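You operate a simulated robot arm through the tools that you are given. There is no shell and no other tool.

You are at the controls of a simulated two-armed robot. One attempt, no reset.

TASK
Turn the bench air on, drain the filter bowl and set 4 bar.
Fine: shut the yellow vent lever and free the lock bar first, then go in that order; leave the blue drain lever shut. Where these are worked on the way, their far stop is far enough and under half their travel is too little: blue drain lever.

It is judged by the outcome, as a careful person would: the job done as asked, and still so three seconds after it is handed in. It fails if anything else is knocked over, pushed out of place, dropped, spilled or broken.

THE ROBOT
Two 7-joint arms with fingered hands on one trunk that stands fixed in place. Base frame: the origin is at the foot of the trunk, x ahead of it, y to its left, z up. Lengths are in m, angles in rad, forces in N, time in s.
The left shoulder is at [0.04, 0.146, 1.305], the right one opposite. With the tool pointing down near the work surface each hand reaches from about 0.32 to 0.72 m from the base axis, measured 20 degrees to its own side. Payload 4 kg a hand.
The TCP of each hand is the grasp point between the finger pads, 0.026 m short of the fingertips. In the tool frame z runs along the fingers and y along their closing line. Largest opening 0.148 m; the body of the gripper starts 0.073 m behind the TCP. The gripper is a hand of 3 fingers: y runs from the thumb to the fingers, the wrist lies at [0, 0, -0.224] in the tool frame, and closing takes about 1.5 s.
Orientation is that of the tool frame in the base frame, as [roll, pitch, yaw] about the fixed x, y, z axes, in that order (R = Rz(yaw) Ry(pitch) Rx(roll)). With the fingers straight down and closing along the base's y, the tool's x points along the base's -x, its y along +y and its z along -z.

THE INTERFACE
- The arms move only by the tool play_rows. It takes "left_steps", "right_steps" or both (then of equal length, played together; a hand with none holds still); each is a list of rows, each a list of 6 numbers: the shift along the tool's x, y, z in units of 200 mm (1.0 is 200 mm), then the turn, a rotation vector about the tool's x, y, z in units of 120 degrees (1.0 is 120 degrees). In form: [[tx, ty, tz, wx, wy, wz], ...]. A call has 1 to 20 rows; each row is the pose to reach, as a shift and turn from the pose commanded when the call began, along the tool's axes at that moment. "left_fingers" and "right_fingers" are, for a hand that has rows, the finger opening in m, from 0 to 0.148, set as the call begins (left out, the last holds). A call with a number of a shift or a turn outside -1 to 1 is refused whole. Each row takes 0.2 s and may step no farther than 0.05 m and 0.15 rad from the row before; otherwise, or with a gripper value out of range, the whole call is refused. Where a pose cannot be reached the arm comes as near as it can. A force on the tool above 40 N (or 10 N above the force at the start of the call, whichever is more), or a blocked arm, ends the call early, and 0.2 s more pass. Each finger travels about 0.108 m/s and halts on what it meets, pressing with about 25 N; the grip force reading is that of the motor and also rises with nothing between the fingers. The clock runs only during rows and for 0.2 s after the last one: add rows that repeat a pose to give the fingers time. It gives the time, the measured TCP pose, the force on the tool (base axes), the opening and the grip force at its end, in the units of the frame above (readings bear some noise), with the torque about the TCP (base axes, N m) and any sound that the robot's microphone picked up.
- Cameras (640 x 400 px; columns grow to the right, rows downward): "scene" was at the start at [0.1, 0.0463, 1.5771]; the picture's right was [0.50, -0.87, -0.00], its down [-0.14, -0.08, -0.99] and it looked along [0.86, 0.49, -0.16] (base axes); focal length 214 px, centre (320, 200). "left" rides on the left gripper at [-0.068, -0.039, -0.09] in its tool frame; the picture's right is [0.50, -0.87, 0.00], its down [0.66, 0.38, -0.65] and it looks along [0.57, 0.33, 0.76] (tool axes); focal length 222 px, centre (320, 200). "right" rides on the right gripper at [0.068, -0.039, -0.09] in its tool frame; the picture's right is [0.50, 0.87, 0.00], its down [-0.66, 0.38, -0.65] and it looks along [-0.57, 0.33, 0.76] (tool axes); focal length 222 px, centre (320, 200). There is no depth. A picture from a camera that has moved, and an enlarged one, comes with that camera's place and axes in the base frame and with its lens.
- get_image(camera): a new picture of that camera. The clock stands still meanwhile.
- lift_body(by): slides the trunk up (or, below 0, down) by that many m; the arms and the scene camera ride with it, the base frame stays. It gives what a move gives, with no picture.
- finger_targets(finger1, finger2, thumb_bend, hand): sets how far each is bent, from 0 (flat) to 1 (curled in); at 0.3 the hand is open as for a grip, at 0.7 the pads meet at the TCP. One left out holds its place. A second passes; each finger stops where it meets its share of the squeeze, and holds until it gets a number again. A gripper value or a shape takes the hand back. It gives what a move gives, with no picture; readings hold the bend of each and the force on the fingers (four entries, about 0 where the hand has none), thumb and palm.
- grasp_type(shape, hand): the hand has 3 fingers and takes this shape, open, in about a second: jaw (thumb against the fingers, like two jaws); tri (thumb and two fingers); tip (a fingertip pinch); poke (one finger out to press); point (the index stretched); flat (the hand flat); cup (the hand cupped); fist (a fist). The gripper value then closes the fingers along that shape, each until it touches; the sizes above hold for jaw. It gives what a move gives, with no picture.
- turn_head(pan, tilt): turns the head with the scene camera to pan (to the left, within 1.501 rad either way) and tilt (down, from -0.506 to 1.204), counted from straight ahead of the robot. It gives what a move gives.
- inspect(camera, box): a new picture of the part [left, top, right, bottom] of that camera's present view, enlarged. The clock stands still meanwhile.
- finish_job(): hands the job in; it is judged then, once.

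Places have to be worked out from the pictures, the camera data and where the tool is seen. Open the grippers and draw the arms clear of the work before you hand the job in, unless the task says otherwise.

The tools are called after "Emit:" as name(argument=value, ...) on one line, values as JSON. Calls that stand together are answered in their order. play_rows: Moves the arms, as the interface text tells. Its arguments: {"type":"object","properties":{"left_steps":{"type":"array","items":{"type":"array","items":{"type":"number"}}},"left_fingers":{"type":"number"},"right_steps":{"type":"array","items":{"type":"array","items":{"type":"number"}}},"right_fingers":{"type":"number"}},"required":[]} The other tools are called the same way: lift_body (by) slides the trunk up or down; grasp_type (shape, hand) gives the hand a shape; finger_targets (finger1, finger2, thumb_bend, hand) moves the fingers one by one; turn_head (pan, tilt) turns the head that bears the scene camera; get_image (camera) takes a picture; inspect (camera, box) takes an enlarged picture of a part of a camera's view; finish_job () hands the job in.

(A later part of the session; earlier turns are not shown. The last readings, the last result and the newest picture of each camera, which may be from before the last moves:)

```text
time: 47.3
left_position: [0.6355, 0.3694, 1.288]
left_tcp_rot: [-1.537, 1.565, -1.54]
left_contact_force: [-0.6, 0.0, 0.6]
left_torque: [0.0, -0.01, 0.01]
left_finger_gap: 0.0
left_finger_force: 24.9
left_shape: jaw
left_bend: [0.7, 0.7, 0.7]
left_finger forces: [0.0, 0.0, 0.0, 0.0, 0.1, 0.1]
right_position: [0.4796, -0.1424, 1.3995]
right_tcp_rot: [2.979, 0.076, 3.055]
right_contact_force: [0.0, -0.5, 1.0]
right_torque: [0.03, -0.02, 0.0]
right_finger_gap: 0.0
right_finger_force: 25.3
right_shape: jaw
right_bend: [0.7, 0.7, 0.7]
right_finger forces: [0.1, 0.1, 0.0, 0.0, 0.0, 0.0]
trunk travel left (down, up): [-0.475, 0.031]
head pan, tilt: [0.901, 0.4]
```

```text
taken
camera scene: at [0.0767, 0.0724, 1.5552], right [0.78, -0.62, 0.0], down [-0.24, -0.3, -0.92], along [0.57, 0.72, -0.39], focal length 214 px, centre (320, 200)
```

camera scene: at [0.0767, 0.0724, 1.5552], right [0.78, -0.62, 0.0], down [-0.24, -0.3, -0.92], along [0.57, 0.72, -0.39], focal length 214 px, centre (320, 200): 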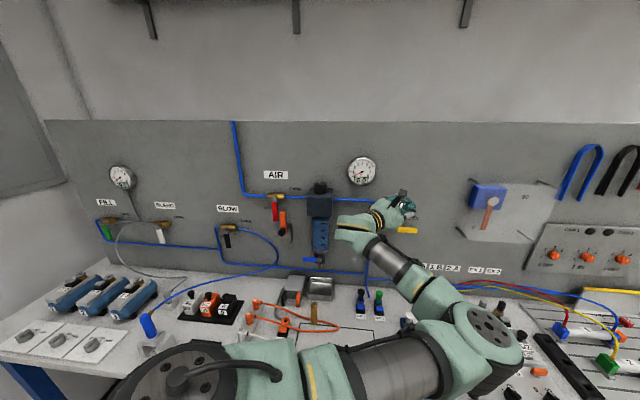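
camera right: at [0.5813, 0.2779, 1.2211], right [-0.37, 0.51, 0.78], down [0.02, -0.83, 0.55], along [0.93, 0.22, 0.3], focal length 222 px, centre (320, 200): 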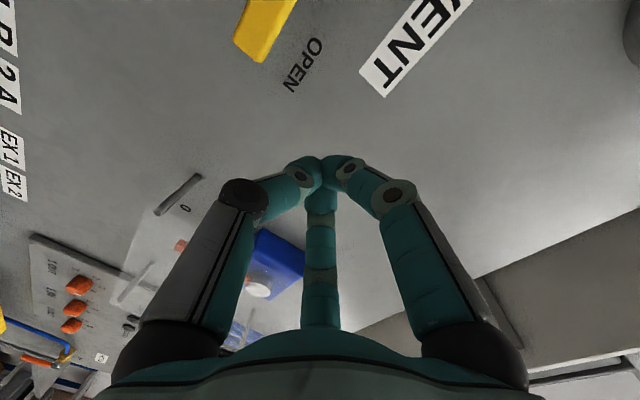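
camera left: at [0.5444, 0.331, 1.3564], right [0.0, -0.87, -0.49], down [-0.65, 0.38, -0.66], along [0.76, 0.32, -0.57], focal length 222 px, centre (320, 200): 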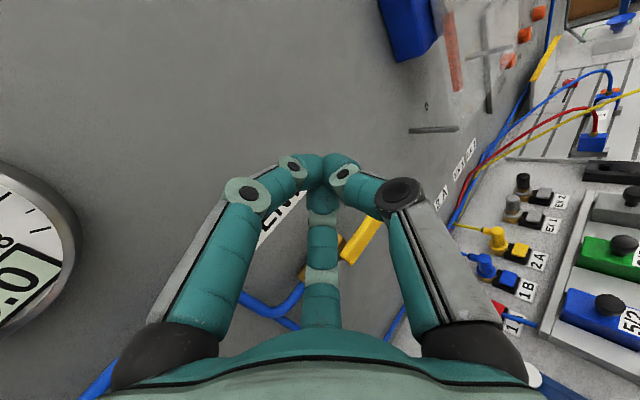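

All clear and reachable now: heading 0, TCP [0.6355, 0.3694, 1.288], no force. I move the closed fingertips to just above the yellow lever, about 45 mm out from its stem.

Emit:
play_rows(left_steps=[[0.05, 0.012, 0.08, 0, 0, 0], [0.12, 0.024, 0.16, 0, 0, 0], [0.2, 0.0355, 0.239, 0, 0, 0], [0.2, 0.0355, 0.239, 0, 0, 0]])

Emit:
inspect(camera="left", box=[240, 120, 440, 320])

Emit:
inspect(camera="scene", box=[350, 170, 450, 270])

```text
time: 48.3
left_position: [0.6851, 0.3771, 1.2489]
left_tcp_rot: [-1.531, 1.565, -1.532]
left_contact_force: [0.2, 0.2, 0.4]
left_torque: [-0.01, -0.03, -0.02]
left_finger_gap: 0.0
left_finger_force: 24.9
left_shape: jaw
left_bend: [0.7, 0.7, 0.7]
left_finger forces: [0.0, 0.1, 0.0, 0.1, 0.0, 0.0]
right_position: [0.4797, -0.1424, 1.3994]
right_tcp_rot: [2.978, 0.075, 3.052]
right_contact_force: [-0.6, 0.1, 1.0]
right_torque: [-0.01, 0.0, 0.02]
right_finger_gap: 0.0
right_finger_force: 25.3
right_shape: jaw
right_bend: [0.7, 0.7, 0.7]
right_finger forces: [0.1, 0.0, 0.0, 0.0, 0.1, 0.2]
trunk travel left (down, up): [-0.475, 0.031]
head pan, tilt: [0.901, 0.4]
```

```text
2.00 times, centred on (340, 220) of left
camera zoom: at [0.5938, 0.3383, 1.317], right [0.0, -0.87, -0.5], down [-0.65, 0.38, -0.66], along [0.76, 0.32, -0.57], focal length 444 px, centre (280, 160)
```

zoom: 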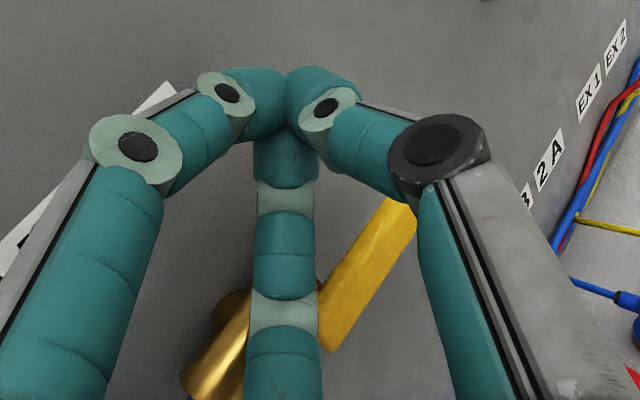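

```text
4.00 times, centred on (400, 220) of scene
camera zoom: at [0.0771, 0.0724, 1.5551], right [0.78, -0.62, 0.0], down [-0.24, -0.3, -0.92], along [0.57, 0.72, -0.39], focal length 858 px, centre (0, 120)
```

zoom: 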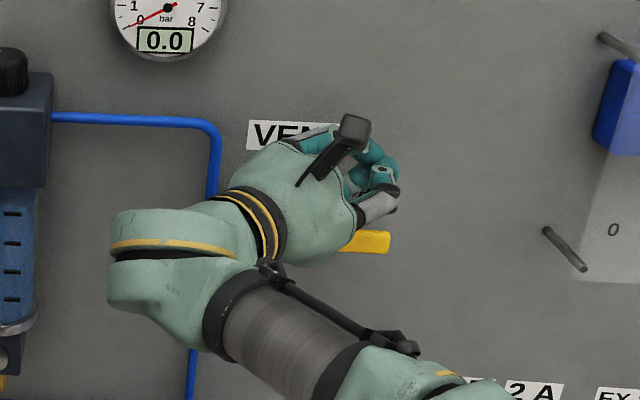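

The side knuckles of the closed hand would foul the valve body when lowered, so a single outstretched finger is better. I back the hand off 8 cm and up a little, then take the "poke" shape and look at it.

Emit:
play_rows(left_steps=[[-0.05, -0.05, -0.12, 0, 0, 0], [-0.1, -0.1, -0.3, 0, 0, 0], [-0.15, -0.12, -0.45, 0, 0, 0], [-0.15, -0.12, -0.45, 0, 0, 0]])

Emit:
grasp_type(shape="poke", hand="left")

Emit:
get_image(camera="left")

Emit:
inspect(camera="scene", box=[320, 160, 480, 260])

```text
time: 49.3
left_position: [0.5946, 0.3532, 1.2765]
left_tcp_rot: [-1.653, 1.563, -1.656]
left_contact_force: [-0.1, 0.0, 0.0]
left_torque: [-0.02, 0.01, -0.02]
left_finger_gap: 0.0
left_finger_force: 25.1
left_shape: jaw
left_bend: [0.7, 0.7, 0.7]
left_finger forces: [0.1, 0.1, 0.1, 0.1, 0.0, 0.1]
right_position: [0.4801, -0.141, 1.3986]
right_tcp_rot: [2.981, 0.075, 3.052]
right_contact_force: [0.2, 0.0, 0.0]
right_torque: [0.01, 0.0, 0.01]
right_finger_gap: 0.0
right_finger_force: 25.0
right_shape: jaw
right_bend: [0.7, 0.7, 0.7]
right_finger forces: [0.0, 0.1, 0.0, 0.0, 0.0, 0.1]
trunk travel left (down, up): [-0.475, 0.031]
head pan, tilt: [0.901, 0.4]
```

```text
time: 50.2
left_position: [0.5953, 0.3539, 1.2758]
left_tcp_rot: [-1.584, 1.565, -1.585]
left_contact_force: [0.0, -0.5, -0.6]
left_torque: [-0.03, 0.01, -0.03]
left_finger_gap: 0.0
left_finger_force: 0.0
left_shape: poke
left_bend: [1.0, 1.0, 0.4]
left_finger forces: [0.1, 0.0, 0.2, 0.1, 0.0, 0.1]
right_position: [0.4797, -0.1419, 1.3991]
right_tcp_rot: [2.979, 0.074, 3.054]
right_contact_force: [-0.4, -0.5, 0.4]
right_torque: [0.03, -0.02, -0.03]
right_finger_gap: 0.0001
right_finger_force: 25.3
right_shape: jaw
right_bend: [0.7, 0.7, 0.7]
right_finger forces: [0.1, 0.1, 0.0, 0.0, 0.0, 0.0]
trunk travel left (down, up): [-0.475, 0.031]
head pan, tilt: [0.901, 0.4]
```

```text
taken
camera left: at [0.5041, 0.3155, 1.3443], right [0.0, -0.87, -0.49], down [-0.65, 0.38, -0.66], along [0.76, 0.32, -0.57], focal length 222 px, centre (320, 200)
```

left: 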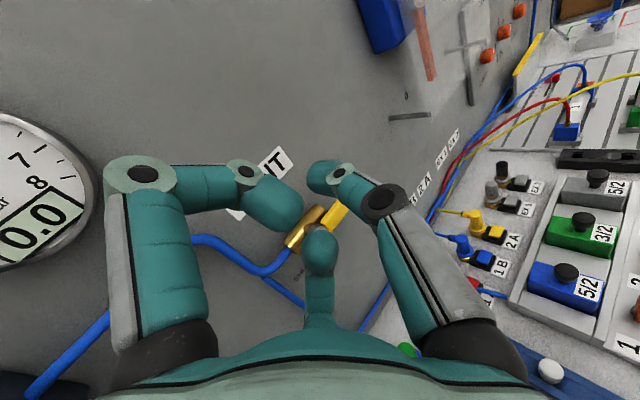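

```text
4.00 times, centred on (400, 210) of scene
camera zoom: at [0.077, 0.0725, 1.5551], right [0.78, -0.62, 0.0], down [-0.24, -0.3, -0.92], along [0.57, 0.72, -0.39], focal length 858 px, centre (0, 160)
```

zoom: 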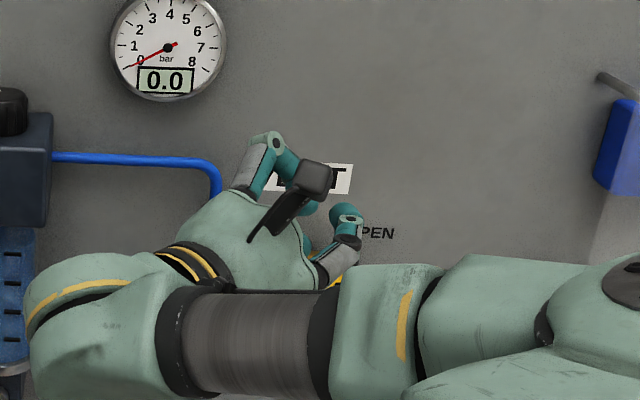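

In this shape two digits curl and one stays crooked inward, not a clean prod. I try the "point" shape to see whether it gives a straight finger.

Emit:
grasp_type(shape="point", hand="left")

Emit:
get_image(camera="left")

Emit:
inspect(camera="scene", box=[320, 160, 480, 260])

```text
time: 51.1
left_position: [0.5961, 0.3539, 1.2753]
left_tcp_rot: [-1.598, 1.564, -1.598]
left_contact_force: [0.0, 0.0, 0.2]
left_torque: [0.0, 0.02, -0.01]
left_finger_gap: 0.1422
left_finger_force: 0.1
left_shape: point
left_bend: [0.7, 1.0, 0.86]
left_finger forces: [0.1, 0.0, 0.0, 0.1, 0.0, 0.1]
right_position: [0.4811, -0.1418, 1.399]
right_tcp_rot: [2.978, 0.075, 3.052]
right_contact_force: [-0.3, -0.2, 0.6]
right_torque: [-0.02, 0.0, 0.0]
right_finger_gap: 0.0001
right_finger_force: 24.8
right_shape: jaw
right_bend: [0.7, 0.7, 0.7]
right_finger forces: [0.1, 0.1, 0.1, 0.0, 0.1, 0.0]
trunk travel left (down, up): [-0.475, 0.031]
head pan, tilt: [0.901, 0.4]
```

```text
taken
camera left: at [0.5043, 0.3157, 1.3443], right [0.0, -0.87, -0.49], down [-0.65, 0.38, -0.66], along [0.76, 0.32, -0.57], focal length 222 px, centre (320, 200)
```

left: 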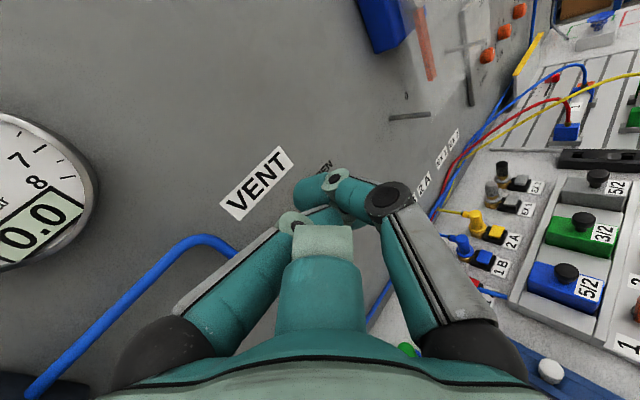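

```text
4.00 times, centred on (400, 210) of scene
camera zoom: at [0.0772, 0.0726, 1.5551], right [0.78, -0.62, 0.0], down [-0.24, -0.3, -0.92], along [0.57, 0.72, -0.39], focal length 858 px, centre (0, 160)
```

zoom: 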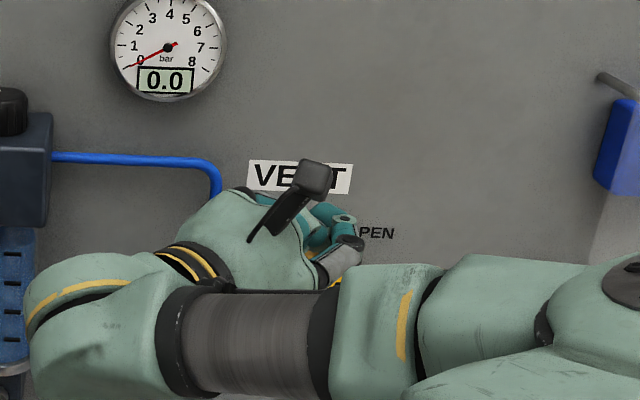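

In "point" one digit reaches forward with its knuckle on the right side, away from the valve stem, and the others are folded. I zoom in to locate its tip.

Emit:
inspect(camera="left", box=[250, 130, 450, 255])

Emit:
inspect(camera="scene", box=[380, 190, 428, 230])

```text
3.20 times, centred on (350, 192) of left
camera zoom: at [0.5043, 0.3157, 1.3443], right [0.0, -0.87, -0.49], down [-0.65, 0.38, -0.66], along [0.76, 0.32, -0.57], focal length 711 px, centre (224, 224)
```

zoom: 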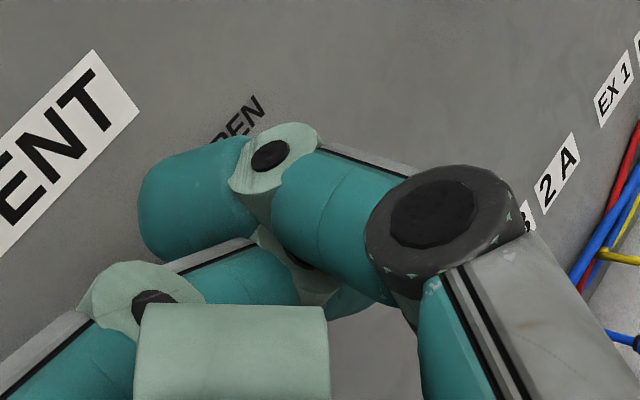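

```text
10.00 times, centred on (404, 210) of scene
camera zoom: at [0.0772, 0.0726, 1.5551], right [0.78, -0.62, 0.0], down [-0.24, -0.3, -0.92], along [0.57, 0.72, -0.39], focal length 2145 px, centre (-520, 100)
```

zoom: 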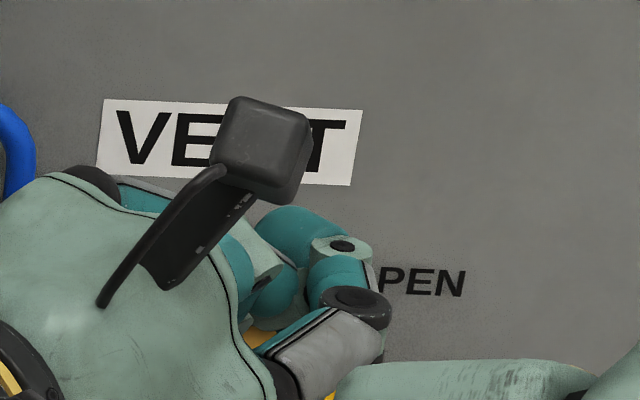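

The digit still curls across. I set the fingers individually, straightening finger 1 with the other two curled, to see which digit moves and how straight it gets.

Emit:
finger_targets(hand="left", finger1=0.2, finger2=1.0, thumb_bend=1.0)

Emit:
get_image(camera="left")

Emit:
inspect(camera="scene", box=[320, 160, 480, 260])

```text
time: 52.1
left_position: [0.5951, 0.3541, 1.2772]
left_tcp_rot: [-1.586, 1.563, -1.589]
left_contact_force: [-0.1, 0.5, 0.1]
left_torque: [0.02, 0.02, 0.0]
left_finger_gap: 0.02
left_finger_force: 0.2
left_shape: fingers
left_bend: [0.7, 1.0, 0.86]
left_finger forces: [0.0, 0.0, 0.0, 0.0, 0.1, 0.1]
right_position: [0.4806, -0.1416, 1.4004]
right_tcp_rot: [2.98, 0.075, 3.051]
right_contact_force: [0.0, 0.0, -0.6]
right_torque: [0.0, -0.01, -0.01]
right_finger_gap: 0.0001
right_finger_force: 25.1
right_shape: jaw
right_bend: [0.7, 0.7, 0.7]
right_finger forces: [0.0, 0.0, 0.1, 0.0, 0.0, 0.0]
trunk travel left (down, up): [-0.475, 0.031]
head pan, tilt: [0.901, 0.4]
```

```text
taken
camera left: at [0.5042, 0.3156, 1.3443], right [0.0, -0.87, -0.49], down [-0.65, 0.38, -0.66], along [0.76, 0.32, -0.57], focal length 222 px, centre (320, 200)
```

left: 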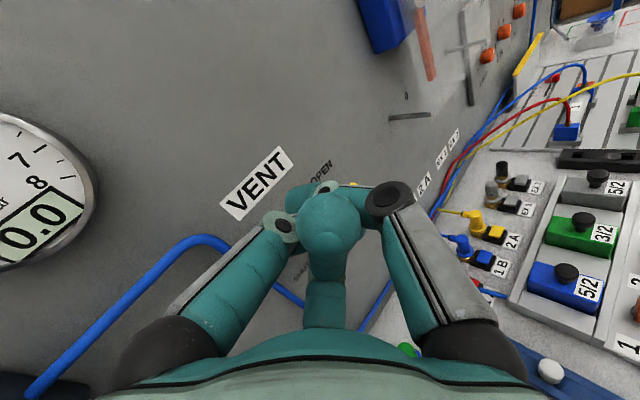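

```text
4.00 times, centred on (400, 210) of scene
camera zoom: at [0.0772, 0.0726, 1.5551], right [0.78, -0.62, 0.0], down [-0.24, -0.3, -0.92], along [0.57, 0.72, -0.39], focal length 858 px, centre (0, 160)
```

zoom: 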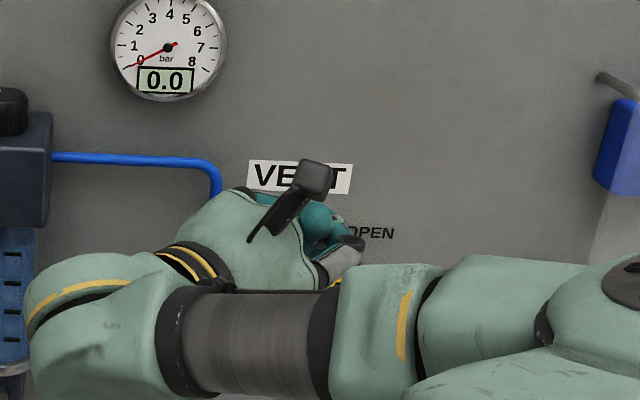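

The digits look interlocked. I reopen to the jaw shape first, then curl two of them in an order that leaves one free.

Emit:
grasp_type(shape="jaw", hand="left")

Emit:
finger_targets(hand="left", finger1=0.3, finger2=1.0, thumb_bend=0.3)

Emit:
get_image(camera="left")

```text
time: 53.0
left_position: [0.5957, 0.3536, 1.2762]
left_tcp_rot: [-1.59, 1.564, -1.59]
left_contact_force: [0.1, 0.3, -0.1]
left_torque: [0.05, 0.03, -0.01]
left_finger_gap: 0.1478
left_finger_force: 0.0
left_shape: jaw
left_bend: [0.3, 0.3, 0.3]
left_finger forces: [0.0, 0.1, 0.1, 0.0, 0.1, 0.0]
right_position: [0.4801, -0.1418, 1.3992]
right_tcp_rot: [2.978, 0.076, 3.053]
right_contact_force: [-0.4, 0.6, 0.4]
right_torque: [-0.03, 0.01, 0.01]
right_finger_gap: 0.0
right_finger_force: 25.0
right_shape: jaw
right_bend: [0.7, 0.7, 0.7]
right_finger forces: [0.0, 0.0, 0.1, 0.0, 0.1, 0.0]
trunk travel left (down, up): [-0.475, 0.031]
head pan, tilt: [0.901, 0.4]
```

```text
time: 54.0
left_position: [0.5952, 0.3539, 1.2761]
left_tcp_rot: [-1.585, 1.564, -1.587]
left_contact_force: [0.3, -0.7, 0.4]
left_torque: [0.0, -0.02, -0.04]
left_finger_gap: 0.1264
left_finger_force: 0.2
left_shape: fingers
left_bend: [0.3, 1.0, 0.3]
left_finger forces: [0.0, 0.1, 0.0, 0.0, 0.1, 0.0]
right_position: [0.4789, -0.1426, 1.4]
right_tcp_rot: [2.98, 0.075, 3.053]
right_contact_force: [0.2, -0.1, 0.0]
right_torque: [0.02, 0.02, -0.04]
right_finger_gap: 0.0001
right_finger_force: 25.1
right_shape: jaw
right_bend: [0.7, 0.7, 0.7]
right_finger forces: [0.0, 0.1, 0.1, 0.0, 0.0, 0.0]
trunk travel left (down, up): [-0.475, 0.031]
head pan, tilt: [0.901, 0.4]
```

```text
taken
camera left: at [0.5042, 0.3156, 1.3443], right [0.0, -0.87, -0.49], down [-0.65, 0.38, -0.66], along [0.76, 0.32, -0.57], focal length 222 px, centre (320, 200)
```

left: 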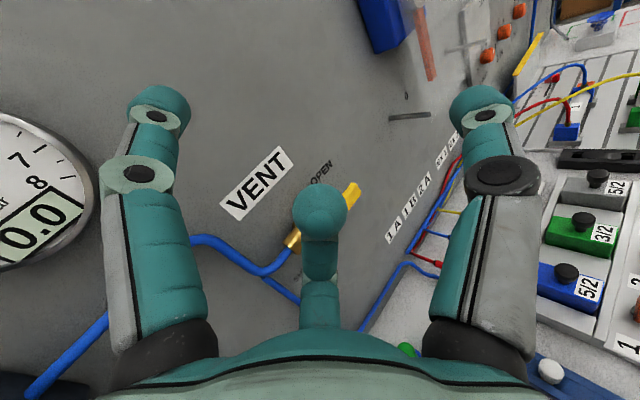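

Finger 2 is the middle (lower) digit, now curled. I curl the thumb as well to see which side digit it is.

Emit:
finger_targets(hand="left", thumb_bend=0.9)

Emit:
get_image(camera="left")

```text
time: 55.0
left_position: [0.5963, 0.3543, 1.2761]
left_tcp_rot: [-1.584, 1.564, -1.586]
left_contact_force: [0.2, -0.1, 0.4]
left_torque: [-0.02, 0.02, -0.01]
left_finger_gap: 0.0628
left_finger_force: 0.1
left_shape: fingers
left_bend: [0.3, 1.0, 0.86]
left_finger forces: [0.0, 0.0, 0.2, 0.1, 0.0, 0.0]
right_position: [0.4807, -0.1422, 1.3988]
right_tcp_rot: [2.981, 0.076, 3.053]
right_contact_force: [-0.1, 0.5, 0.1]
right_torque: [0.0, 0.04, -0.01]
right_finger_gap: 0.0
right_finger_force: 25.3
right_shape: jaw
right_bend: [0.7, 0.7, 0.7]
right_finger forces: [0.0, 0.1, 0.1, 0.1, 0.0, 0.1]
trunk travel left (down, up): [-0.475, 0.031]
head pan, tilt: [0.901, 0.4]
```

```text
taken
camera left: at [0.5043, 0.3156, 1.3443], right [0.0, -0.87, -0.49], down [-0.65, 0.38, -0.66], along [0.76, 0.32, -0.57], focal length 222 px, centre (320, 200)
```

left: 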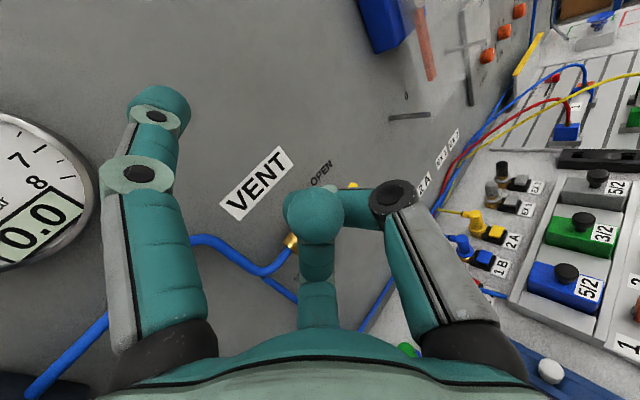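

So the three digits are equally spaced round the palm: thumb at the right, finger 1 upper-left, finger 2 lower-left. Finger 2 as a straight prod, with the rest curled, suits pressing the lever down while the palm stays above the valve; I set that.

Emit:
finger_targets(hand="left", finger2=0.35, thumb_bend=0.3)

Emit:
finger_targets(hand="left", finger1=1.0, thumb_bend=0.9)

Emit:
get_image(camera="left")

Emit:
inspect(camera="scene", box=[320, 160, 480, 260])

```text
time: 56.0
left_position: [0.5953, 0.3547, 1.2753]
left_tcp_rot: [-1.591, 1.565, -1.591]
left_contact_force: [-0.3, -0.1, 0.1]
left_torque: [0.03, -0.01, 0.02]
left_finger_gap: 0.1267
left_finger_force: 0.0
left_shape: fingers
left_bend: [0.3, 0.35, 0.3]
left_finger forces: [0.0, 0.0, 0.0, 0.0, 0.0, 0.0]
right_position: [0.4798, -0.1425, 1.3982]
right_tcp_rot: [2.979, 0.074, 3.053]
right_contact_force: [-0.7, 1.2, 0.1]
right_torque: [-0.01, -0.01, -0.01]
right_finger_gap: 0.0001
right_finger_force: 24.4
right_shape: jaw
right_bend: [0.7, 0.7, 0.7]
right_finger forces: [0.0, 0.0, 0.0, 0.0, 0.0, 0.0]
trunk travel left (down, up): [-0.475, 0.031]
head pan, tilt: [0.901, 0.4]
```

```text
time: 57.0
left_position: [0.596, 0.3538, 1.2764]
left_tcp_rot: [-1.586, 1.562, -1.588]
left_contact_force: [0.0, -0.1, -0.3]
left_torque: [0.02, 0.0, -0.02]
left_finger_gap: 0.0
left_finger_force: 0.0
left_shape: fingers
left_bend: [0.86, 0.35, 0.83]
left_finger forces: [0.0, 0.0, 0.1, 0.1, 0.0, 0.1]
right_position: [0.4806, -0.1423, 1.3986]
right_tcp_rot: [2.979, 0.074, 3.052]
right_contact_force: [-0.2, 0.2, 0.4]
right_torque: [-0.02, -0.03, -0.02]
right_finger_gap: 0.0
right_finger_force: 25.4
right_shape: jaw
right_bend: [0.7, 0.7, 0.7]
right_finger forces: [0.1, 0.0, 0.0, 0.1, 0.0, 0.1]
trunk travel left (down, up): [-0.475, 0.031]
head pan, tilt: [0.901, 0.4]
```

```text
taken
camera left: at [0.5042, 0.3156, 1.3443], right [0.0, -0.87, -0.49], down [-0.65, 0.38, -0.66], along [0.76, 0.32, -0.57], focal length 222 px, centre (320, 200)
```

left: 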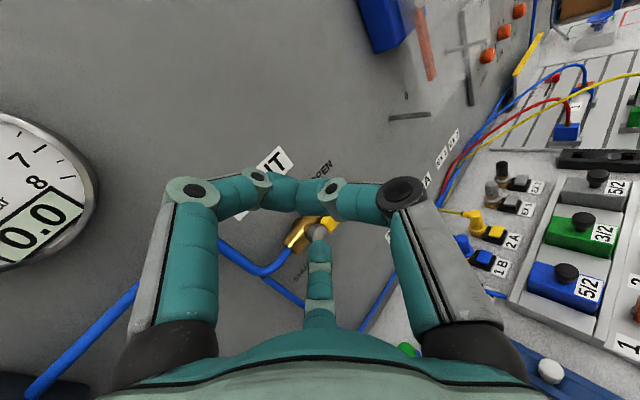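

```text
4.00 times, centred on (400, 210) of scene
camera zoom: at [0.0772, 0.0726, 1.5551], right [0.78, -0.62, 0.0], down [-0.24, -0.3, -0.92], along [0.57, 0.72, -0.39], focal length 858 px, centre (0, 160)
```

zoom: 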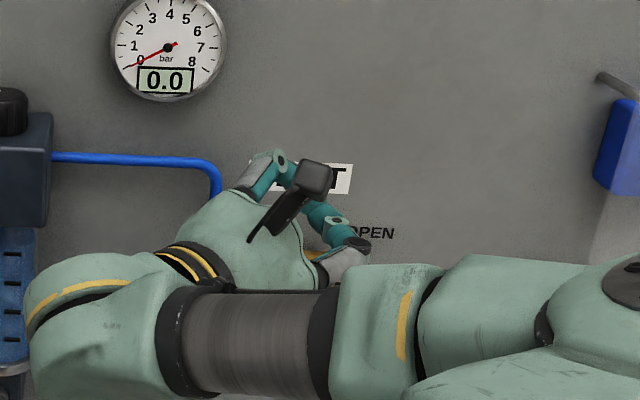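

Finger 2's tip works out at about TCP + [0.04, 0.044, -0.075] in base axes, currently near [0.636, 0.398, 1.20]. I raise it, shift right and reach forward, so it sits above the outer part of the yellow lever.

Emit:
play_rows(left_steps=[[-0.15, -0.05, 0, 0, 0, 0], [-0.22, -0.11, 0.03, 0, 0, 0], [-0.22, -0.11, 0.2, 0, 0, 0], [-0.22, -0.11, 0.35, 0, 0, 0], [-0.22, -0.11, 0.35, 0, 0, 0]])

Emit:
get_image(camera="left")

Emit:
inspect(camera="scene", box=[340, 160, 500, 260])

```text
time: 58.2
left_position: [0.6658, 0.3311, 1.3224]
left_tcp_rot: [-1.398, 1.564, -1.401]
left_contact_force: [-0.5, 0.2, 0.6]
left_torque: [0.0, 0.0, 0.01]
left_finger_gap: 0.0
left_finger_force: 0.1
left_shape: fingers
left_bend: [0.87, 0.35, 0.84]
left_finger forces: [0.0, 0.0, 0.0, 0.0, 0.0, 0.1]
right_position: [0.4792, -0.1423, 1.3985]
right_tcp_rot: [2.981, 0.075, 3.054]
right_contact_force: [0.5, 0.1, -0.6]
right_torque: [0.03, -0.03, -0.01]
right_finger_gap: 0.0
right_finger_force: 25.4
right_shape: jaw
right_bend: [0.7, 0.7, 0.7]
right_finger forces: [0.0, 0.0, 0.0, 0.0, 0.0, 0.1]
trunk travel left (down, up): [-0.475, 0.031]
head pan, tilt: [0.901, 0.4]
```

```text
taken
camera left: at [0.5747, 0.2929, 1.391], right [0.0, -0.87, -0.49], down [-0.65, 0.38, -0.66], along [0.76, 0.32, -0.57], focal length 222 px, centre (320, 200)
```

left: 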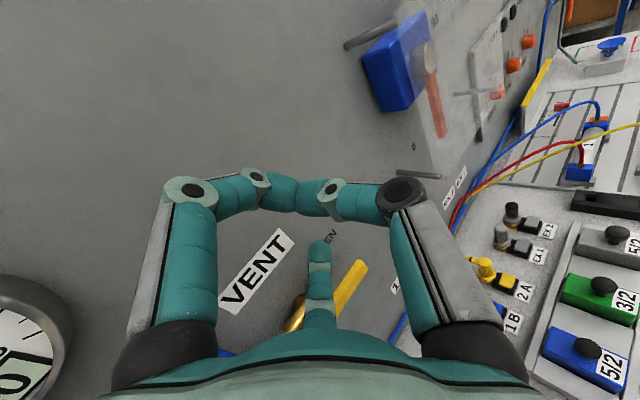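

```text
4.00 times, centred on (420, 210) of scene
camera zoom: at [0.0758, 0.0722, 1.5552], right [0.78, -0.62, 0.0], down [-0.24, -0.3, -0.92], along [0.57, 0.72, -0.39], focal length 858 px, centre (-80, 160)
```

zoom: 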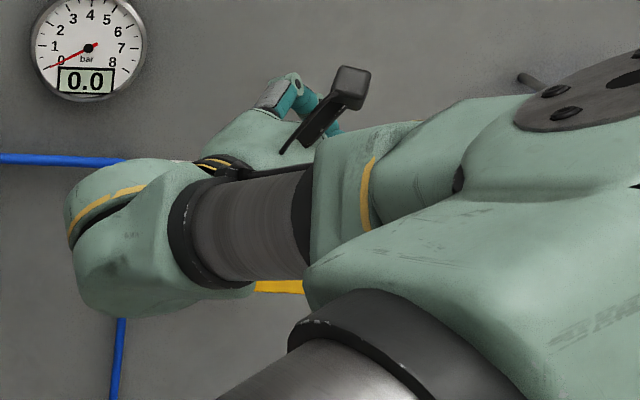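

The pose was reached exactly and the finger is above the lever (lever tip seen near a=0.247, z=1.2). I press down the first 30 degrees of the arc and check the force.

Emit:
play_rows(left_steps=[[0.09, 0, 0, 0, 0, 0], [0.18, 0, 0, 0, 0, 0], [0.2415, -0.015, 0.015, 0, 0, 0], [0.307, -0.018, 0.018, 0, 0, 0]])

Emit:
get_image(camera="left")

Emit:
inspect(camera="scene", box=[340, 160, 500, 260])

```text
time: 59.2
left_position: [0.6679, 0.3287, 1.2579]
left_tcp_rot: [-1.592, 1.563, -1.592]
left_contact_force: [0.8, -0.2, 0.4]
left_torque: [-0.02, 0.0, -0.01]
left_finger_gap: 0.0
left_finger_force: 0.0
left_shape: fingers
left_bend: [0.87, 0.35, 0.84]
left_finger forces: [0.0, 0.0, 0.0, 0.0, 0.1, 0.1]
right_position: [0.4824, -0.1404, 1.3995]
right_tcp_rot: [2.98, 0.076, 3.054]
right_contact_force: [-0.7, 0.3, 0.3]
right_torque: [0.0, 0.02, -0.04]
right_finger_gap: 0.0001
right_finger_force: 24.9
right_shape: jaw
right_bend: [0.7, 0.7, 0.7]
right_finger forces: [0.0, 0.0, 0.0, 0.0, 0.0, 0.1]
trunk travel left (down, up): [-0.475, 0.031]
head pan, tilt: [0.901, 0.4]
```

```text
taken
camera left: at [0.5764, 0.2896, 1.3276], right [0.0, -0.87, -0.49], down [-0.65, 0.38, -0.66], along [0.76, 0.32, -0.57], focal length 222 px, centre (320, 200)
```

left: 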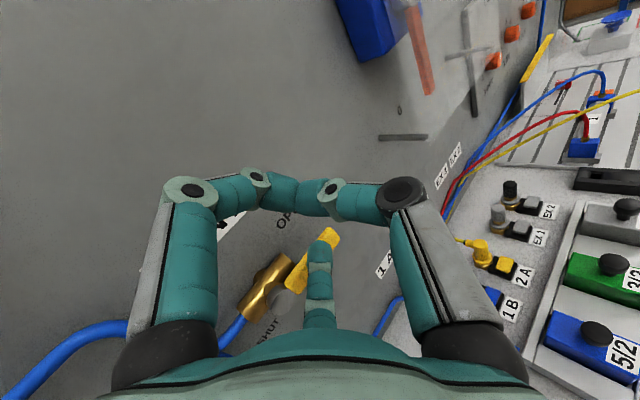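

```text
4.00 times, centred on (420, 210) of scene
camera zoom: at [0.0779, 0.0728, 1.5551], right [0.78, -0.62, 0.0], down [-0.24, -0.31, -0.92], along [0.57, 0.72, -0.39], focal length 858 px, centre (-80, 160)
```

zoom: 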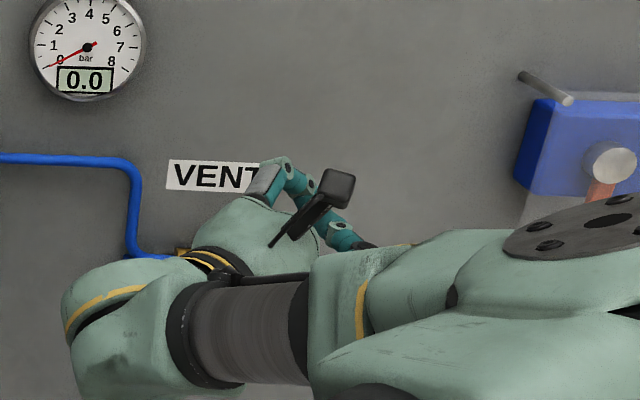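

No force yet, so the finger may be passing in front of the lever rather than on top of it. I look closer.

Emit:
inspect(camera="left", box=[230, 200, 390, 330])

```text
3.08 times, centred on (310, 265) of left
camera zoom: at [0.5764, 0.2896, 1.3276], right [0.0, -0.87, -0.49], down [-0.65, 0.38, -0.66], along [0.76, 0.32, -0.57], focal length 684 px, centre (351, 0)
```

zoom: 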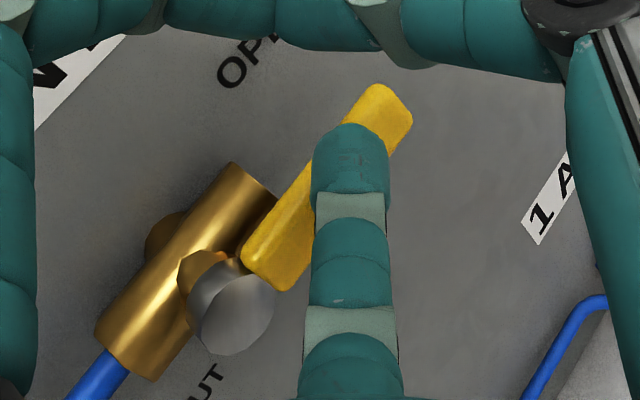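

The finger tip seems to be just in front of the lever face. I raise it, reach about 27 mm further in and slightly left, and come down again.

Emit:
play_rows(left_steps=[[-0.1, 0, 0, 0, 0, 0], [-0.175, 0.03, 0.02, 0, 0, 0], [-0.175, 0.06, 0.135, 0, 0, 0], [-0.175, 0.06, 0.135, 0, 0, 0]])

Emit:
inspect(camera="left", box=[230, 200, 390, 330])

```text
time: 60.2
left_position: [0.6935, 0.3399, 1.2966]
left_tcp_rot: [-1.599, 1.565, -1.6]
left_contact_force: [0.2, -0.4, 0.7]
left_torque: [-0.05, -0.01, 0.02]
left_finger_gap: 0.0
left_finger_force: 0.2
left_shape: fingers
left_bend: [0.87, 0.35, 0.84]
left_finger forces: [0.0, 0.0, 0.0, 0.0, 0.0, 0.1]
right_position: [0.4795, -0.1422, 1.3996]
right_tcp_rot: [2.979, 0.074, 3.053]
right_contact_force: [-0.3, 0.7, -0.5]
right_torque: [-0.02, -0.03, 0.01]
right_finger_gap: 0.0001
right_finger_force: 25.3
right_shape: jaw
right_bend: [0.7, 0.7, 0.7]
right_finger forces: [0.0, 0.0, 0.0, 0.0, 0.0, 0.0]
trunk travel left (down, up): [-0.475, 0.031]
head pan, tilt: [0.901, 0.4]
```

```text
3.08 times, centred on (310, 265) of left
camera zoom: at [0.6031, 0.3019, 1.3642], right [0.0, -0.87, -0.49], down [-0.65, 0.38, -0.66], along [0.76, 0.32, -0.57], focal length 684 px, centre (351, 0)
```

zoom: 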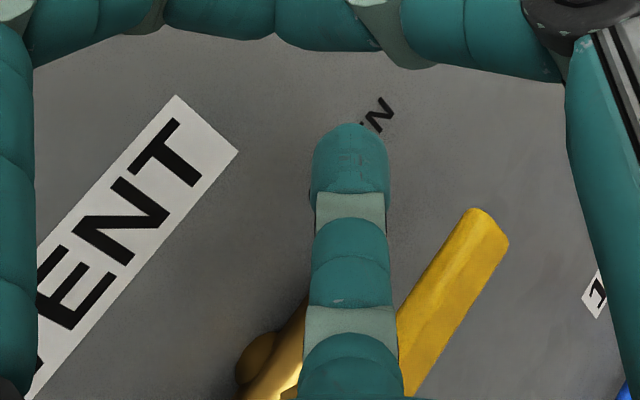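

The tip now clearly reaches past the lever plane, above the lever. I press down the first part of the arc.

Emit:
play_rows(left_steps=[[0.07, 0, 0, 0, 0, 0], [0.13, 0, 0, 0, 0, 0], [0.1915, -0.007, 0.007, 0, 0, 0], [0.257, -0.01, 0.01, 0, 0, 0]])

Emit:
inspect(camera="left", box=[230, 200, 390, 330])

```text
time: 61.2
left_position: [0.6962, 0.3382, 1.2438]
left_tcp_rot: [-1.486, 1.564, -1.484]
left_contact_force: [-0.5, -0.8, 0.8]
left_torque: [0.01, 0.01, -0.02]
left_finger_gap: 0.0
left_finger_force: 0.6
left_shape: fingers
left_bend: [0.87, 0.36, 0.84]
left_finger forces: [0.1, 0.9, 0.0, 0.0, 0.0, 0.1]
right_position: [0.4802, -0.1426, 1.3989]
right_tcp_rot: [2.981, 0.075, 3.053]
right_contact_force: [-0.3, -0.1, 0.2]
right_torque: [0.03, -0.01, -0.01]
right_finger_gap: 0.0001
right_finger_force: 24.9
right_shape: jaw
right_bend: [0.7, 0.7, 0.7]
right_finger forces: [0.0, 0.0, 0.0, 0.0, 0.0, 0.0]
trunk travel left (down, up): [-0.475, 0.031]
head pan, tilt: [0.901, 0.4]
```

```text
3.08 times, centred on (310, 265) of left
camera zoom: at [0.6051, 0.2985, 1.3129], right [0.0, -0.87, -0.49], down [-0.65, 0.38, -0.66], along [0.76, 0.32, -0.57], focal length 684 px, centre (351, 0)
```

zoom: 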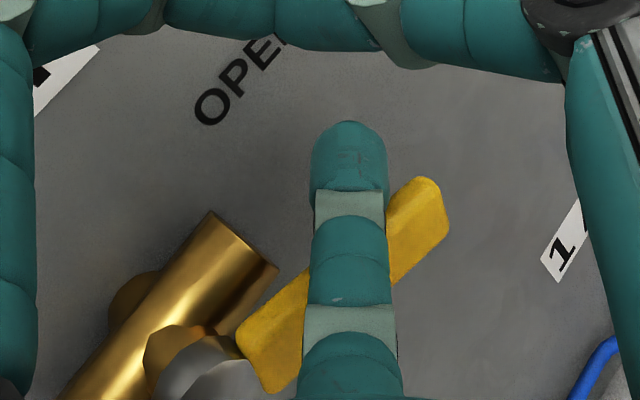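

The yellow lever has begun to turn under light force (about 1 N). I continue along the arc, pressing down and then left.

Emit:
play_rows(left_steps=[[0.06, 0, 0, 0, 0, 0], [0.125, 0.0106, -0.0106, 0, 0, 0], [0.185, 0.032, -0.032, 0, 0, 0], [0.2325, 0.062, -0.062, 0, 0, 0], [0.27, 0.1, -0.1, 0, 0, 0]])

Emit:
get_image(camera="left")

Emit:
inspect(camera="left", box=[230, 200, 390, 330])

```text
time: 62.4
left_position: [0.6768, 0.3553, 1.1888]
left_tcp_rot: [-1.674, 1.564, -1.673]
left_contact_force: [0.1, -1.4, 0.2]
left_torque: [-0.08, 0.03, 0.04]
left_finger_gap: 0.0
left_finger_force: 0.7
left_shape: fingers
left_bend: [0.87, 0.36, 0.84]
left_finger forces: [0.1, 1.5, 0.1, 0.0, 0.0, 0.1]
right_position: [0.4808, -0.1414, 1.3989]
right_tcp_rot: [2.982, 0.077, 3.053]
right_contact_force: [0.0, -0.4, 0.5]
right_torque: [-0.01, -0.01, -0.02]
right_finger_gap: 0.0
right_finger_force: 24.8
right_shape: jaw
right_bend: [0.7, 0.7, 0.7]
right_finger forces: [0.1, 0.0, 0.0, 0.1, 0.0, 0.0]
trunk travel left (down, up): [-0.475, 0.031]
head pan, tilt: [0.901, 0.4]
```

```text
taken
camera left: at [0.5854, 0.3184, 1.2584], right [0.0, -0.87, -0.49], down [-0.65, 0.38, -0.66], along [0.76, 0.32, -0.57], focal length 222 px, centre (320, 200)
```

left: 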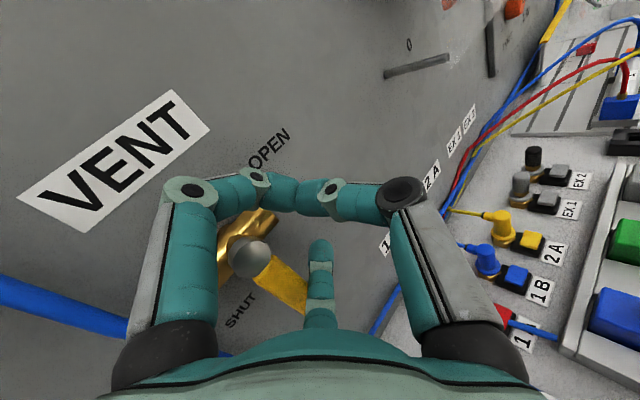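

```text
3.08 times, centred on (310, 265) of left
camera zoom: at [0.5854, 0.3184, 1.2584], right [0.0, -0.87, -0.49], down [-0.65, 0.38, -0.66], along [0.76, 0.32, -0.57], focal length 684 px, centre (351, 0)
```

zoom: 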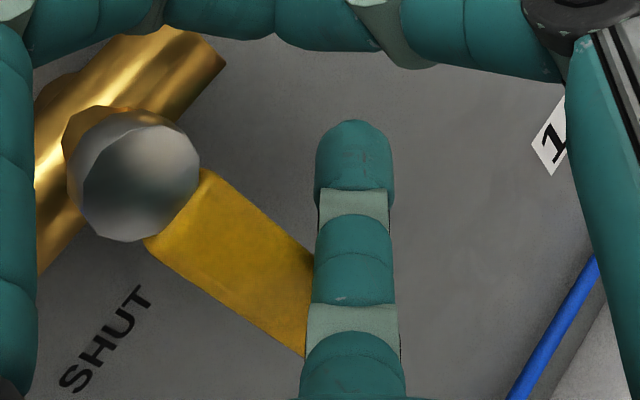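

The lever now points straight down along the SHUT mark in this view. I nudge it a little further left to be sure it is on its stop, watching the force.

Emit:
play_rows(left_steps=[[0, 0.02, -0.02, 0, 0, 0], [0, 0.0424, -0.0424, 0, 0, 0], [0, 0.065, -0.065, 0, 0, 0]])

Emit:
inspect(camera="left", box=[190, 180, 390, 330])

```text
time: 63.2
left_position: [0.6631, 0.3661, 1.19]
left_tcp_rot: [-1.837, 1.568, -1.842]
left_contact_force: [-0.6, -10.2, -0.9]
left_torque: [-0.7, 0.02, 0.01]
left_finger_gap: 0.0002
left_finger_force: 4.6
left_shape: fingers
left_bend: [0.87, 0.39, 0.84]
left_finger forces: [0.1, 10.1, 0.1, 0.0, 0.1, 0.0]
right_position: [0.4809, -0.1453, 1.3979]
right_tcp_rot: [2.978, 0.077, 3.051]
right_contact_force: [-0.2, -0.2, 0.8]
right_torque: [-0.01, -0.02, 0.0]
right_finger_gap: 0.0001
right_finger_force: 25.2
right_shape: jaw
right_bend: [0.7, 0.7, 0.7]
right_finger forces: [0.0, 0.0, 0.1, 0.0, 0.0, 0.0]
trunk travel left (down, up): [-0.475, 0.031]
head pan, tilt: [0.901, 0.4]
```

```text
2.67 times, centred on (290, 255) of left
camera zoom: at [0.5723, 0.328, 1.2594], right [0.0, -0.87, -0.49], down [-0.65, 0.38, -0.66], along [0.76, 0.32, -0.57], focal length 592 px, centre (400, 53)
```

zoom: 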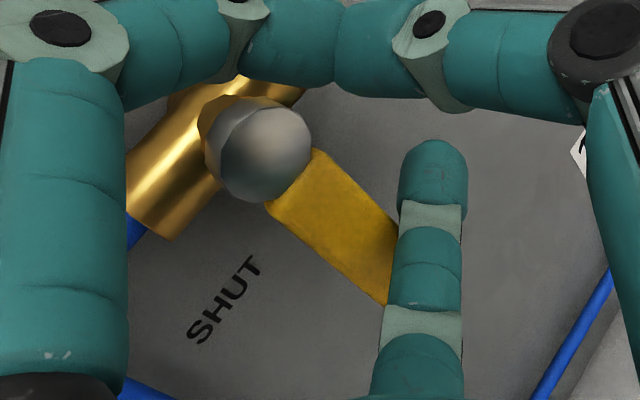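

Force rose to 10 N at the stop: the vent lever is shut. I release it sideways and draw the hand back and up.

Emit:
play_rows(left_steps=[[0, -0.06, 0.02, 0, 0, 0], [0, -0.1, -0.1, 0, 0, 0], [-0.1, -0.12, -0.3, 0, 0, 0], [-0.3, -0.12, -0.45, 0, 0, 0], [-0.5, -0.12, -0.5, 0, 0, 0], [-0.7, -0.12, -0.5, 0, 0, 0]])

Emit:
get_image(camera="left")

Emit:
get_image(camera="scene")

```text
time: 64.6
left_position: [0.5642, 0.3443, 1.3292]
left_tcp_rot: [-1.626, 1.564, -1.628]
left_contact_force: [0.1, -0.4, 0.7]
left_torque: [-0.01, 0.0, -0.01]
left_finger_gap: 0.0002
left_finger_force: 0.1
left_shape: fingers
left_bend: [0.87, 0.35, 0.84]
left_finger forces: [0.1, 0.1, 0.0, 0.0, 0.0, 0.0]
right_position: [0.4782, -0.1436, 1.3994]
right_tcp_rot: [2.98, 0.075, 3.052]
right_contact_force: [-0.9, -0.5, -0.5]
right_torque: [0.03, 0.02, -0.03]
right_finger_gap: 0.0
right_finger_force: 25.7
right_shape: jaw
right_bend: [0.7, 0.7, 0.7]
right_finger forces: [0.0, 0.0, 0.0, 0.1, 0.0, 0.0]
trunk travel left (down, up): [-0.475, 0.031]
head pan, tilt: [0.901, 0.4]
```

```text
taken
camera left: at [0.4721, 0.3066, 1.3983], right [0.0, -0.87, -0.49], down [-0.65, 0.38, -0.66], along [0.76, 0.32, -0.57], focal length 222 px, centre (320, 200)
```

left: 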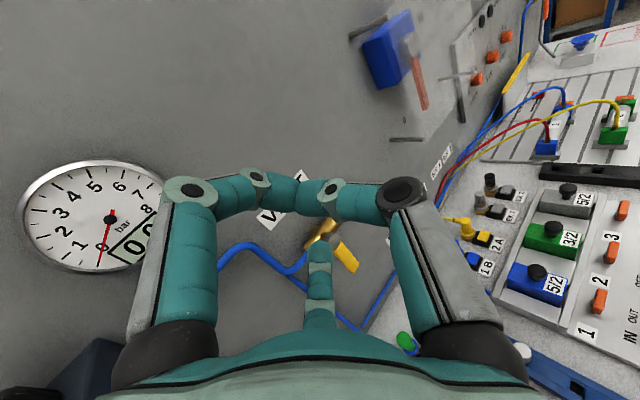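

```text
taken
camera scene: at [0.0762, 0.0715, 1.5553], right [0.78, -0.62, 0.0], down [-0.24, -0.3, -0.92], along [0.57, 0.72, -0.39], focal length 214 px, centre (320, 200)
```

scene: 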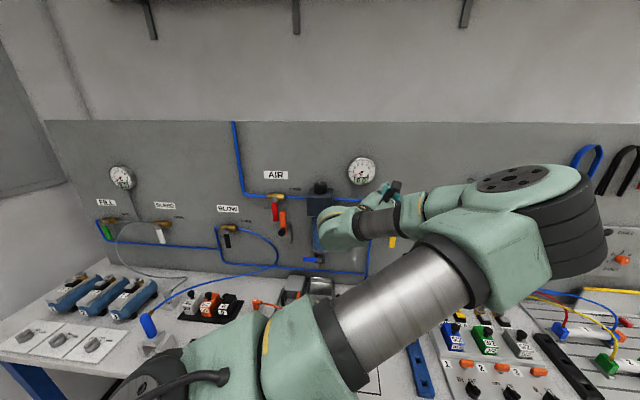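

The yellow lever now points down at SHUT. Next is the lock bar: I raise the left hand clear of the regulator and gauge before swinging it over to the left.

Emit:
play_rows(left_steps=[[-0.19, 0.02, -0.02, 0, 0, 0], [-0.38, 0.04, -0.04, 0, 0, 0], [-0.57, 0.06, -0.06, 0, 0, 0], [-0.75, 0.08, -0.07, 0, 0, 0]])

Emit:
play_rows(left_steps=[[0, 0.12, -0.04, -0.065, 0, 0], [0, 0.27, -0.1, -0.13, 0, 0], [0, 0.42, -0.2, -0.195, 0, 0], [0, 0.58, -0.3, -0.26, 0, 0], [0, 0.72, -0.42, -0.32, 0, 0], [0, 0.87, -0.55, -0.375, 0, 0]])

Emit:
get_image(camera="left")

Emit:
get_image(camera="scene")

```text
time: 65.8
left_position: [0.5501, 0.3937, 1.4441]
left_tcp_rot: [-2.649, 1.501, -2.604]
left_contact_force: [0.7, 0.0, 0.7]
left_torque: [0.02, -0.01, -0.01]
left_finger_gap: 0.0
left_finger_force: 0.0
left_shape: fingers
left_bend: [0.87, 0.35, 0.84]
left_finger forces: [0.0, 0.1, 0.0, 0.0, 0.0, 0.1]
right_position: [0.4788, -0.1423, 1.3987]
right_tcp_rot: [2.98, 0.074, 3.051]
right_contact_force: [-0.6, -0.6, 0.3]
right_torque: [-0.03, 0.02, -0.01]
right_finger_gap: 0.0
right_finger_force: 24.8
right_shape: jaw
right_bend: [0.7, 0.7, 0.7]
right_finger forces: [0.1, 0.1, 0.0, 0.0, 0.0, 0.0]
trunk travel left (down, up): [-0.475, 0.031]
head pan, tilt: [0.901, 0.4]
stopped in row 4 (left hand): the arm was blocked; the commanded pose is now the measured one
```

```text
time: 67.2
left_position: [0.4345, 0.5609, 1.4484]
left_tcp_rot: [2.828, 1.504, -2.628]
left_contact_force: [0.8, -0.1, 0.0]
left_torque: [0.03, -0.01, 0.0]
left_finger_gap: 0.0
left_finger_force: 0.1
left_shape: fingers
left_bend: [0.87, 0.35, 0.84]
left_finger forces: [0.0, 0.0, 0.0, 0.0, 0.0, 0.1]
right_position: [0.4791, -0.1414, 1.3987]
right_tcp_rot: [2.979, 0.077, 3.052]
right_contact_force: [-0.1, -0.3, 0.1]
right_torque: [0.0, 0.01, 0.01]
right_finger_gap: 0.0001
right_finger_force: 24.7
right_shape: jaw
right_bend: [0.7, 0.7, 0.7]
right_finger forces: [0.1, 0.1, 0.0, 0.0, 0.1, 0.0]
trunk travel left (down, up): [-0.475, 0.031]
head pan, tilt: [0.901, 0.4]
```

```text
taken
camera left: at [0.4046, 0.4699, 1.5205], right [0.61, -0.6, -0.52], down [-0.76, -0.25, -0.6], along [0.24, 0.76, -0.61], focal length 222 px, centre (320, 200)
```

left: 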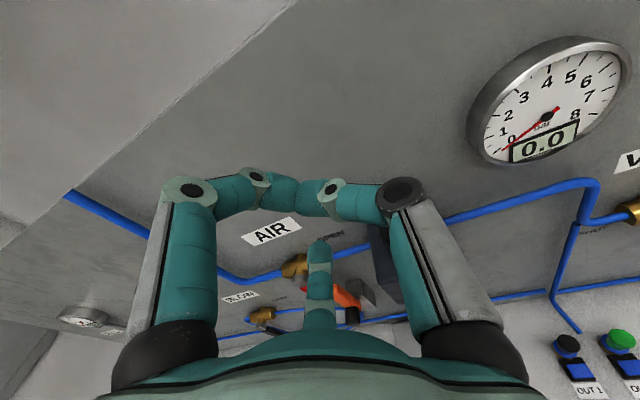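

```text
taken
camera scene: at [0.0769, 0.0736, 1.5551], right [0.78, -0.62, 0.0], down [-0.24, -0.31, -0.92], along [0.57, 0.72, -0.39], focal length 214 px, centre (320, 200)
```

scene: 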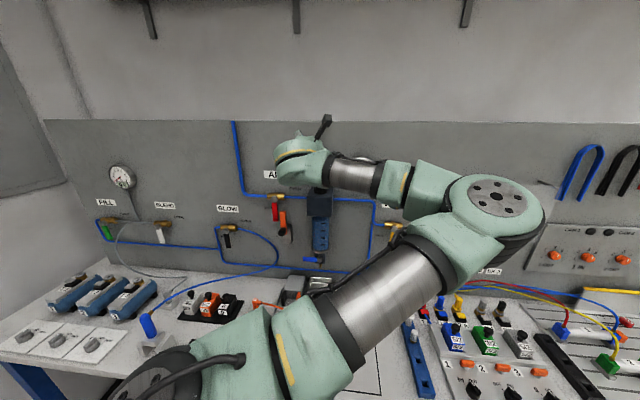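

The hand is at a=-0.09, n=0.70, z=1.45, above the regulator. I move it left and down in front of the AIR lever to look at the lock bar closely.

Emit:
play_rows(left_steps=[[0.05, 0.15, -0.12, 0, 0, 0], [0.2, 0.3, -0.12, 0, 0, 0], [0.38, 0.3, -0.12, 0, 0, 0], [0.54, 0.3, -0.12, 0, 0, 0], [0.54, 0.3, -0.12, 0, 0, 0]])

Emit:
get_image(camera="left")

Emit:
get_image(camera="scene")

```text
time: 68.4
left_position: [0.3674, 0.58, 1.3403]
left_tcp_rot: [2.822, 1.503, -2.635]
left_contact_force: [0.1, -0.2, 0.3]
left_torque: [-0.02, -0.04, 0.0]
left_finger_gap: 0.0
left_finger_force: 0.0
left_shape: fingers
left_bend: [0.87, 0.35, 0.84]
left_finger forces: [0.0, 0.0, 0.1, 0.0, 0.0, 0.1]
right_position: [0.4792, -0.1415, 1.3988]
right_tcp_rot: [2.982, 0.075, 3.053]
right_contact_force: [0.0, 0.3, 0.5]
right_torque: [-0.01, -0.02, 0.0]
right_finger_gap: 0.0001
right_finger_force: 24.8
right_shape: jaw
right_bend: [0.7, 0.7, 0.7]
right_finger forces: [0.0, 0.0, 0.0, 0.0, 0.0, 0.0]
trunk travel left (down, up): [-0.475, 0.031]
head pan, tilt: [0.901, 0.4]
```

```text
taken
camera left: at [0.338, 0.4892, 1.414], right [0.61, -0.6, -0.52], down [-0.76, -0.25, -0.6], along [0.24, 0.76, -0.61], focal length 222 px, centre (320, 200)
```

left: 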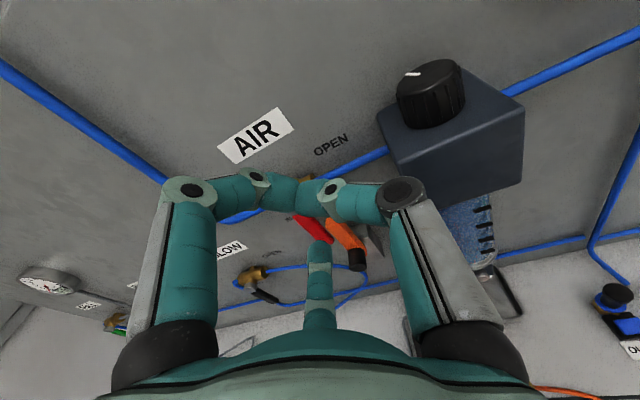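

```text
taken
camera scene: at [0.0764, 0.0732, 1.5552], right [0.78, -0.62, 0.0], down [-0.24, -0.31, -0.92], along [0.57, 0.72, -0.39], focal length 214 px, centre (320, 200)
```

scene: 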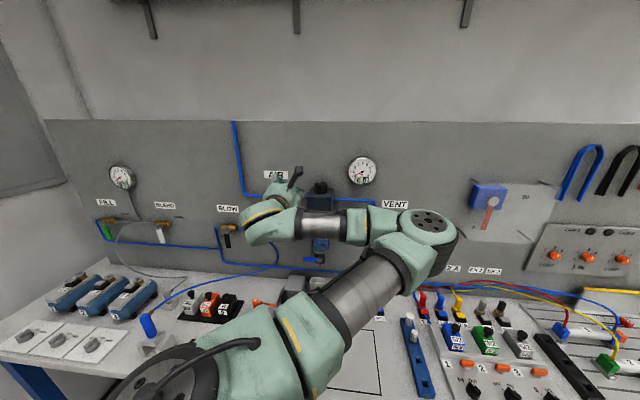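

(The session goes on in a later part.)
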